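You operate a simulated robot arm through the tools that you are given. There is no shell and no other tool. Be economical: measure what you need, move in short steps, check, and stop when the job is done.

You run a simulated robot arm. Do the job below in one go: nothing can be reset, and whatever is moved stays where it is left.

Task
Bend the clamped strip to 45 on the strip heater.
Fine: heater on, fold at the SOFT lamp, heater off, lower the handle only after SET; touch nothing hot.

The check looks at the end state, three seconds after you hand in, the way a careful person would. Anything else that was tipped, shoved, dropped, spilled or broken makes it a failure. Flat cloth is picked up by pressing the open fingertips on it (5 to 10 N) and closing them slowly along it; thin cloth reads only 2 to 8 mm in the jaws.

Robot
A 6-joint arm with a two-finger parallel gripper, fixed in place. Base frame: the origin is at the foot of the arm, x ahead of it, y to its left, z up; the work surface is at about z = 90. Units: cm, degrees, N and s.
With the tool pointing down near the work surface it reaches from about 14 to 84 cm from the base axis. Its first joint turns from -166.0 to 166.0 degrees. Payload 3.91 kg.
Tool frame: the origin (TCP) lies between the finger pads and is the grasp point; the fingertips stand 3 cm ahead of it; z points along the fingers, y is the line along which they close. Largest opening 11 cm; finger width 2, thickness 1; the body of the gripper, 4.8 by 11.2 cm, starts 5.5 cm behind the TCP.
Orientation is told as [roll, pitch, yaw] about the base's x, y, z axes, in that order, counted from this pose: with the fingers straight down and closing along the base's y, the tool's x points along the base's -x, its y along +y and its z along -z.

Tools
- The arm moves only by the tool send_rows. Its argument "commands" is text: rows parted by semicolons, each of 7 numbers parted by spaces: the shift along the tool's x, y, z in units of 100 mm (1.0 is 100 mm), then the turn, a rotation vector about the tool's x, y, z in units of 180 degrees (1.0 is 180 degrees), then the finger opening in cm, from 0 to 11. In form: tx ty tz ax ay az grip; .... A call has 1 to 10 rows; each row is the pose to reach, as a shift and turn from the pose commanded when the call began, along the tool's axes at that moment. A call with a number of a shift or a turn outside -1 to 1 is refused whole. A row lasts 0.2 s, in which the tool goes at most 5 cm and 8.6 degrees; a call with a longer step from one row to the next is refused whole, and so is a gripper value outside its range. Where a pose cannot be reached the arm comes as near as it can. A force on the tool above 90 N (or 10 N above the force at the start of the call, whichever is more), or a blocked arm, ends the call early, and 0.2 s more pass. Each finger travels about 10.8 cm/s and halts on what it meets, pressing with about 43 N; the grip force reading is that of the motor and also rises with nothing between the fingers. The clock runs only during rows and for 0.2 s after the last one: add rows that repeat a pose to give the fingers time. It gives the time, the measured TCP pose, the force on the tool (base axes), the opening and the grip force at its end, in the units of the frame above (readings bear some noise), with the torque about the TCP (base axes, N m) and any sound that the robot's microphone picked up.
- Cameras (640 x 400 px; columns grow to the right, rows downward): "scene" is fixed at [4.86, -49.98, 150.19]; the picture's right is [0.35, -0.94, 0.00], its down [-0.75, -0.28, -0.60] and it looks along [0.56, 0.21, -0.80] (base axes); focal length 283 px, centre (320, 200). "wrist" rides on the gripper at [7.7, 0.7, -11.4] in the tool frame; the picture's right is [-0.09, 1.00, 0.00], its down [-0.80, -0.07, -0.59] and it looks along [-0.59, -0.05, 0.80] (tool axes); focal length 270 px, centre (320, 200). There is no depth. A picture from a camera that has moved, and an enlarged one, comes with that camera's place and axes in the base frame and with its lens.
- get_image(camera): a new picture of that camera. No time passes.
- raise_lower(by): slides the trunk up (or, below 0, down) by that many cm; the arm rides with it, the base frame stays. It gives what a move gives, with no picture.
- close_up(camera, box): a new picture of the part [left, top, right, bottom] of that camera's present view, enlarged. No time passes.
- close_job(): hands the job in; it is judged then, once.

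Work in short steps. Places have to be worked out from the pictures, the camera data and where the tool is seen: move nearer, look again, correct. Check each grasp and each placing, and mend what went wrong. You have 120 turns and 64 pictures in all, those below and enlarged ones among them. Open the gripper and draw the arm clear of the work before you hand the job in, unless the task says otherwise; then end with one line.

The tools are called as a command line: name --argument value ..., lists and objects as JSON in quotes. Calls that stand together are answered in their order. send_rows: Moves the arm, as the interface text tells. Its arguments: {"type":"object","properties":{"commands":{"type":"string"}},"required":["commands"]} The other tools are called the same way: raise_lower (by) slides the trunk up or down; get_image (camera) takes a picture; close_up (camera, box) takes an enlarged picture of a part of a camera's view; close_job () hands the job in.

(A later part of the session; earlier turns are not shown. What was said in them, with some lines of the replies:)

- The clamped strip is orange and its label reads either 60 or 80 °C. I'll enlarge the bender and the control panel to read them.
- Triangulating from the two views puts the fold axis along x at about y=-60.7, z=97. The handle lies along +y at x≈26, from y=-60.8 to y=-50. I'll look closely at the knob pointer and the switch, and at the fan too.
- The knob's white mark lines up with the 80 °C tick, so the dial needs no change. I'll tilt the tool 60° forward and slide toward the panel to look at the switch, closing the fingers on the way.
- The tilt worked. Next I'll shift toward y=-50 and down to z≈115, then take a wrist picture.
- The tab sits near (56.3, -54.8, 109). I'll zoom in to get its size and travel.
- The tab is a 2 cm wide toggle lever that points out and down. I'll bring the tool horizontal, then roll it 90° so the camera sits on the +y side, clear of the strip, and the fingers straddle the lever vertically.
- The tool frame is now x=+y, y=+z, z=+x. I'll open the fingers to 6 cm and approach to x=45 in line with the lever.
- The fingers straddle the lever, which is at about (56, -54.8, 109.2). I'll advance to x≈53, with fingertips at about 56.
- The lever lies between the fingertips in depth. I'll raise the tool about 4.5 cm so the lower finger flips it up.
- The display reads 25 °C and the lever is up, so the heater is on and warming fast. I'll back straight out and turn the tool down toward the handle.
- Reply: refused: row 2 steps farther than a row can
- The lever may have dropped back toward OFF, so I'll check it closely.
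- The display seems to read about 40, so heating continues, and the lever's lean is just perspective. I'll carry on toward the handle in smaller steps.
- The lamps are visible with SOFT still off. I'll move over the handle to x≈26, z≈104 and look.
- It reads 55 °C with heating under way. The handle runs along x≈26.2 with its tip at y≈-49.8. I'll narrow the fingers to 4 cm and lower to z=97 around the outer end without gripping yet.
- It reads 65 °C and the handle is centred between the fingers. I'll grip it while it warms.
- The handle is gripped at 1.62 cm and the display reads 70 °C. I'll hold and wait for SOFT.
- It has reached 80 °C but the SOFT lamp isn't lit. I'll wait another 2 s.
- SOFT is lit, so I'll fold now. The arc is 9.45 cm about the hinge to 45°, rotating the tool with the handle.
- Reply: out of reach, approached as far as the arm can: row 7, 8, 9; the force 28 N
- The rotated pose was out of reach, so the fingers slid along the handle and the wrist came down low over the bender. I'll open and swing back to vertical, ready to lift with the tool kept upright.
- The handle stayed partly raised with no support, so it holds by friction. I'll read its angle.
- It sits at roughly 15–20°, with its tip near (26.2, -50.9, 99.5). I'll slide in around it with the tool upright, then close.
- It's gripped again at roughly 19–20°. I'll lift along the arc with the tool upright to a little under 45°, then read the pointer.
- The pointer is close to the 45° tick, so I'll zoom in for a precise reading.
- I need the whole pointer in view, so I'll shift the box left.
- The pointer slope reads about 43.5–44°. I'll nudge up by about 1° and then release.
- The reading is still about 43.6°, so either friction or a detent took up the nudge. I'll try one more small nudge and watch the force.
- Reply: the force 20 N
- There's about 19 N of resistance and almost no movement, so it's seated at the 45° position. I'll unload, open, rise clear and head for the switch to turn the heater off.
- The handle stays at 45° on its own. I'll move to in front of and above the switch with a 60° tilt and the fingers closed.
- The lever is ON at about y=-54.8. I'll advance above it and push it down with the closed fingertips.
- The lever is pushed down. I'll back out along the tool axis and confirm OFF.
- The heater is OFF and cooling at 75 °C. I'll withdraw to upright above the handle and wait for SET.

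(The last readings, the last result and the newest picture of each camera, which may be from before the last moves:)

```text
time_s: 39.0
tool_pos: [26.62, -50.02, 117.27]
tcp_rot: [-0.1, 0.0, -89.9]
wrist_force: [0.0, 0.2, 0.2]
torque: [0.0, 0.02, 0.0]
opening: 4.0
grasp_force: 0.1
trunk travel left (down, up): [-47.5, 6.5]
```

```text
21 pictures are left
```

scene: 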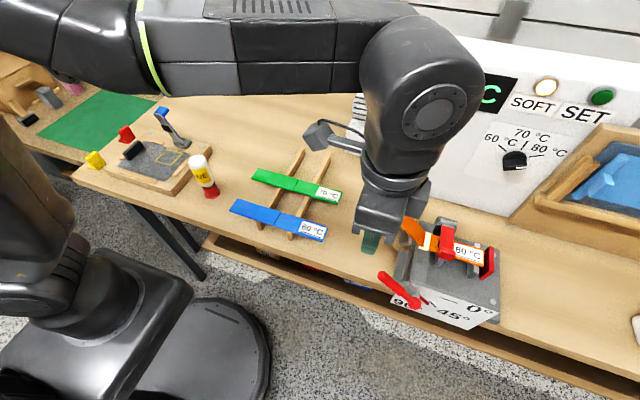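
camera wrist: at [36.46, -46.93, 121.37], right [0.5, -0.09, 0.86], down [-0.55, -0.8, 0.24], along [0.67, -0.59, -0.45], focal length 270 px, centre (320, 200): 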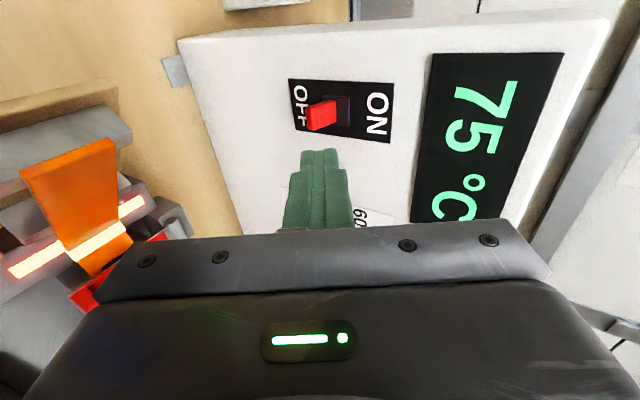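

SOFT is still lit, so I'll hold still and let it cool.

send_rows --commands "0 0 0 0 0 0 4; 0 0 0 0 0 0 4; 0 0 0 0 0 0 4; 0 0 0 0 0 0 4; 0 0 0 0 0 0 4; 0 0 0 0 0 0 4; 0 0 0 0 0 0 4; 0 0 0 0 0 0 4; 0 0 0 0 0 0 4; 0 0 0 0 0 0 4"

send_rows --commands "0 0 0 0 0 0 4; 0 0 0 0 0 0 4; 0 0 0 0 0 0 4; 0 0 0 0 0 0 4; 0 0 0 0 0 0 4; 0 0 0 0 0 0 4; 0 0 0 0 0 0 4; 0 0 0 0 0 0 4; 0 0 0 0 0 0 4; 0 0 0 0 0 0 4"

send_rows --commands "0 0 0 0 0 0 4; 0 0 0 0 0 0 4; 0 0 0 0 0 0 4; 0 0 0 0 0 0 4; 0 0 0 0 0 0 4; 0 0 0 0 0 0 4; 0 0 0 0 0 0 4; 0 0 0 0 0 0 4; 0 0 0 0 0 0 4; 0 0 0 0 0 0 4"

send_rows --commands "0 0 0 0 0 0 4; 0 0 0 0 0 0 4; 0 0 0 0 0 0 4; 0 0 0 0 0 0 4; 0 0 0 0 0 0 4; 0 0 0 0 0 0 4; 0 0 0 0 0 0 4; 0 0 0 0 0 0 4; 0 0 0 0 0 0 4; 0 0 0 0 0 0 4"

get_image --camera "scene"

```text
time_s: 41.2
tool_pos: [26.69, -50.04, 117.1]
tcp_rot: [-0.2, 0.0, -90.0]
wrist_force: [0.1, -0.4, 1.2]
torque: [-0.02, 0.01, -0.03]
opening: 4.01
grasp_force: 0.0
trunk travel left (down, up): [-47.5, 6.5]
```

```text
time_s: 43.4
tool_pos: [26.61, -49.95, 117.06]
tcp_rot: [-0.2, -0.1, -90.1]
wrist_force: [0.5, 0.2, 0.4]
torque: [0.01, 0.02, -0.01]
opening: 3.97
grasp_force: 0.1
trunk travel left (down, up): [-47.5, 6.5]
```

```text
time_s: 45.6
tool_pos: [26.66, -50.15, 117.13]
tcp_rot: [-0.1, -0.1, -90.0]
wrist_force: [0.0, -0.3, -1.2]
torque: [-0.01, -0.01, 0.01]
opening: 4.0
grasp_force: 0.0
trunk travel left (down, up): [-47.5, 6.5]
```

```text
time_s: 47.8
tool_pos: [26.59, -50.07, 117.08]
tcp_rot: [-0.1, -0.1, -90.0]
wrist_force: [-0.1, 0.3, 0.0]
torque: [-0.03, 0.04, -0.03]
opening: 3.97
grasp_force: 0.1
trunk travel left (down, up): [-47.5, 6.5]
```

```text
20 pictures are left
```

scene: 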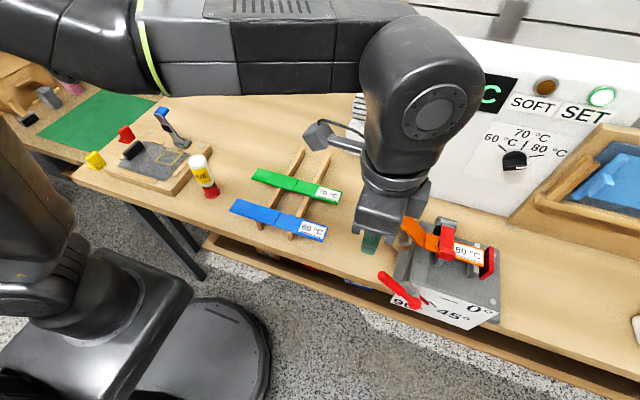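

SET is lit and SOFT is off. I'll come down over the raised handle with open fingers.

send_rows --commands "-0.2 -0.02 0.2 0 0 0 4; -0.45 -0.04 0.5 0 0 0 4; -0.45 -0.04 0.8 0 0 0 4; -0.45 -0.04 1 0 0 0 4; -0.45 -0.04 1 0 0 0 4"

get_image --camera "wrist"

close_up --camera "scene" --box '[415, 280, 465, 311]'

```text
time_s: 49.0
tool_pos: [26.19, -54.53, 106.94]
tcp_rot: [-0.1, 0.0, -89.9]
wrist_force: [0.8, -1.0, -0.5]
torque: [0.01, -0.02, 0.03]
opening: 4.01
grasp_force: 0.1
trunk travel left (down, up): [-47.5, 6.5]
```

```text
19 pictures are left
camera wrist: at [26.86, -46.76, 118.51], right [1.0, -0.09, 0.0], down [-0.07, -0.8, 0.59], along [-0.05, -0.59, -0.8], focal length 270 px, centre (320, 200)
```

wrist: 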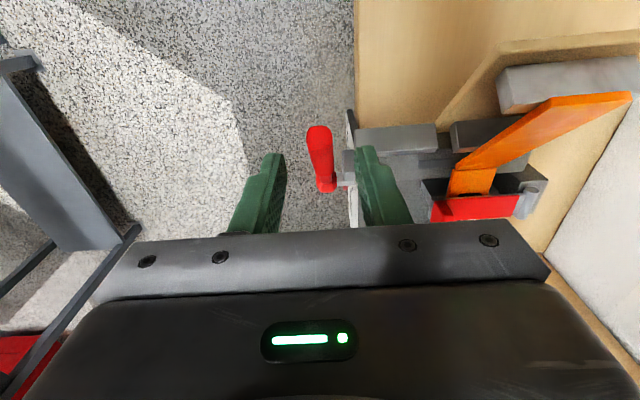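

```text
12.80 times, centred on (440, 296) of scene
camera zoom: at [4.86, -49.98, 150.19], right [0.35, -0.94, 0.0], down [-0.75, -0.28, -0.6], along [0.56, 0.21, -0.8], focal length 3625 px, centre (-1216, -1022)
```

zoom: 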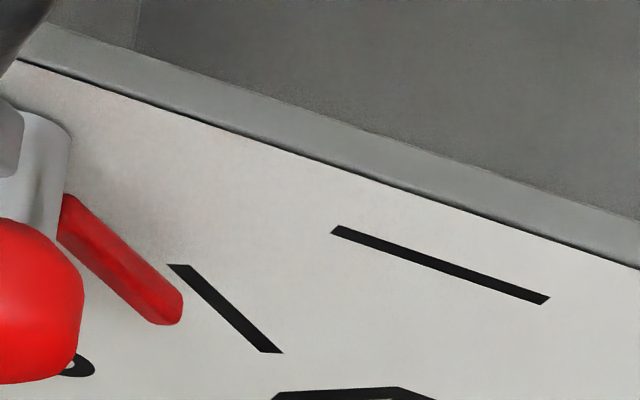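

The pointer hasn't moved from 45°, and the handle is between the fingers. I'll descend and grip it.

send_rows --commands "0 0 0.18 0 0 0 4; 0 0 0.35 0 0 0 4; 0 0 0.35 0 0 0 2.5; 0 0 0.35 0 0 0 1; 0 0 0.35 0 0 0 1"

send_rows --commands "0.04 0 0.05 0 0 0 1; 0.09 0 0.105 0 0 0 1; 0.13 0 0.165 0 0 0 1; 0.162 0 0.224 0 0 0 1; 0.19 0 0.288 0 0 0 1; 0.216 0 0.352 0 0 0 1; 0.234 0 0.42 0 0 0 1; 0.248 0 0.487 0 0 0 1; 0.257 0 0.565 0 0 0 1; 0.259 0 0.626 0 0 0 1"

get_image --camera "scene"

get_image --camera "wrist"

```text
time_s: 50.2
tool_pos: [26.29, -54.57, 103.51]
tcp_rot: [-0.1, 0.0, -90.1]
wrist_force: [-0.6, 0.3, -0.7]
torque: [-0.05, -0.06, -0.01]
opening: 1.6
grasp_force: 44.3
trunk travel left (down, up): [-47.5, 6.5]
```

```text
time_s: 52.4
tool_pos: [26.22, -51.63, 97.36]
tcp_rot: [-0.1, 0.0, -89.9]
wrist_force: [4.1, 8.4, 15.8]
torque: [-1.29, 0.27, -0.23]
opening: 1.6
grasp_force: 44.7
trunk travel left (down, up): [-47.5, 6.5]
```

```text
17 pictures are left
```

scene: 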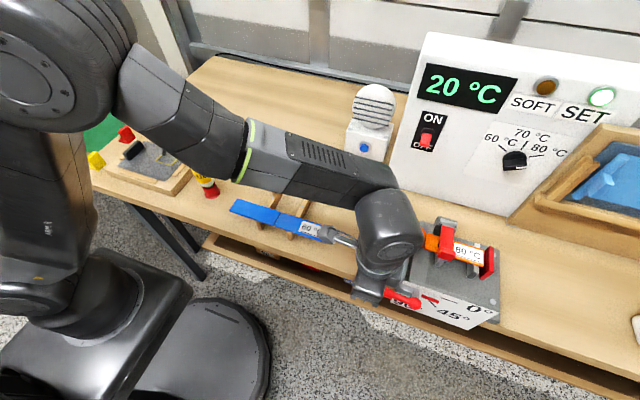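

```text
16 pictures are left
camera wrist: at [26.9, -43.98, 108.87], right [1.0, -0.09, 0.0], down [-0.07, -0.8, 0.6], along [-0.05, -0.59, -0.8], focal length 270 px, centre (320, 200)
```

wrist: 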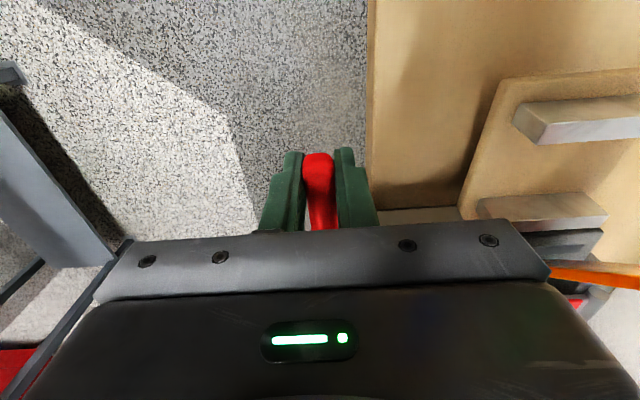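

The handle is down on its stop. I'll relieve the load, open and rise clear toward +y.

send_rows --commands "0 0 -0.015 0 0 0 1; 0 0 -0.015 0 0 0 3; 0 0 -0.015 0 0 0 4.5; 0 0 -0.4 0 0 0 4.5; 0 0 -0.8 0 0 0 4.5; 0.3 0 -1 0 0 0 4.5; 0.7 0 -1 0 0 0 4.5; 1 0 -1 0 0 0 4.5"

send_rows --commands "0.4 0 -0.3 0 0 0 4.5; 0.8 0 -0.6 0 0 0 4.5; 1 0 -0.9 0 0 0 4.5; 1 0 -0.9 0 0 0 4.5"

get_image --camera "scene"

close_up --camera "scene" --box '[340, 190, 520, 340]'

```text
time_s: 54.2
tool_pos: [26.24, -41.82, 107.26]
tcp_rot: [0.0, 0.0, -90.0]
wrist_force: [0.3, 0.5, 0.5]
torque: [0.0, 0.03, -0.02]
opening: 4.5
grasp_force: 0.0
trunk travel left (down, up): [-47.5, 6.5]
```

```text
time_s: 55.2
tool_pos: [26.12, -32.05, 116.25]
tcp_rot: [-0.1, 0.0, -90.0]
wrist_force: [0.5, 1.0, -0.4]
torque: [-0.01, 0.02, 0.01]
opening: 4.5
grasp_force: 0.1
trunk travel left (down, up): [-47.5, 6.5]
```

```text
15 pictures are left
```

scene: 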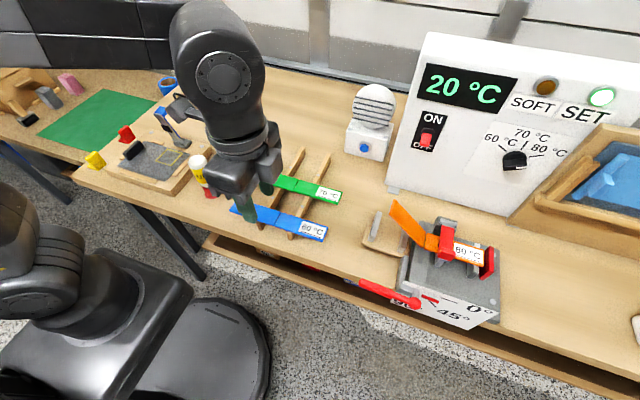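

```text
2.67 times, centred on (430, 265) of scene
camera zoom: at [4.86, -49.98, 150.19], right [0.35, -0.94, 0.0], down [-0.75, -0.28, -0.6], along [0.56, 0.21, -0.8], focal length 755 px, centre (27, 27)
```

zoom: 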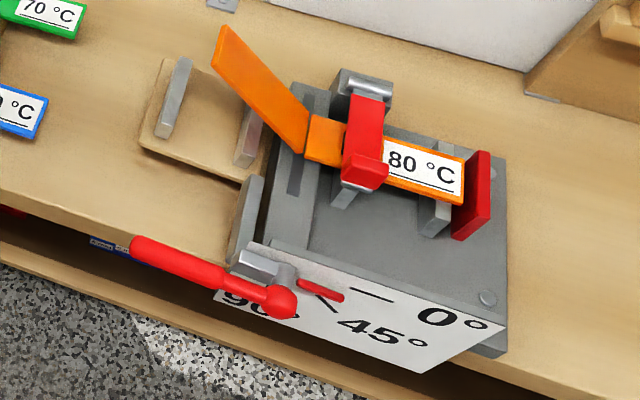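

The strip is bent, the heater is OFF, SET is lit and the handle is down. I'll zoom in to check the bend angle.

close_up --camera "scene" --box '[380, 190, 444, 240]'

close_up --camera "scene" --box '[370, 270, 450, 320]'

```text
8.00 times, centred on (412, 215) of scene
camera zoom: at [4.86, -49.98, 150.19], right [0.35, -0.94, 0.0], down [-0.75, -0.28, -0.6], along [0.56, 0.21, -0.8], focal length 2266 px, centre (-416, 80)
```

zoom: 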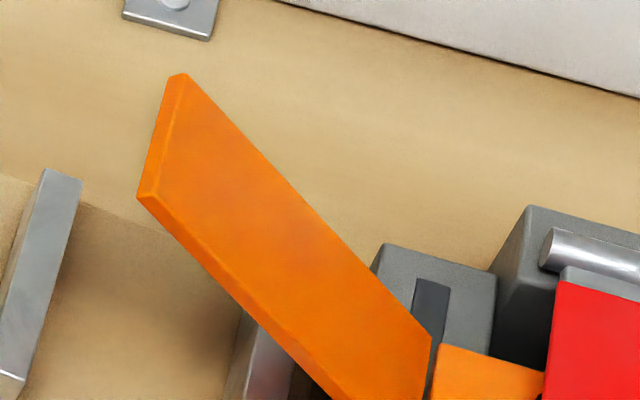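

```text
8.00 times, centred on (410, 295) of scene
camera zoom: at [4.86, -49.98, 150.19], right [0.35, -0.94, 0.0], down [-0.75, -0.28, -0.6], along [0.56, 0.21, -0.8], focal length 2266 px, centre (-400, -560)
```

zoom: 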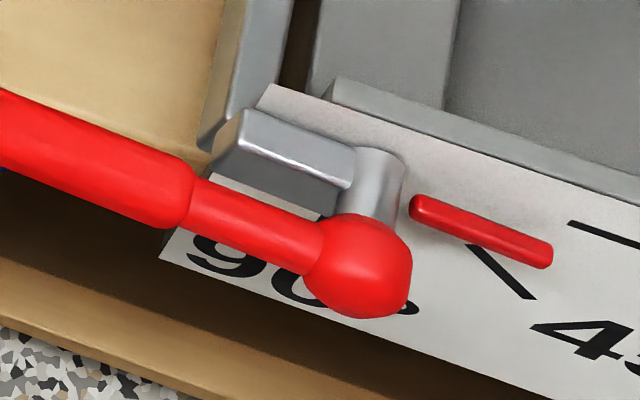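

The bend measures about 44°. The handle is back at 0, the heater is off and at 20 °C, and the arm is clear with the gripper open, so I'm handing in.

close_job

```text
The job is handed in.
```

The job is handed in: the clamped strip measures about 44° from the camera images (target 45°), the heater is off, the handle was lowered after SET, and nothing hot was touched. My first lift slipped off the handle partway and I had to re-grip it to finish the fold.
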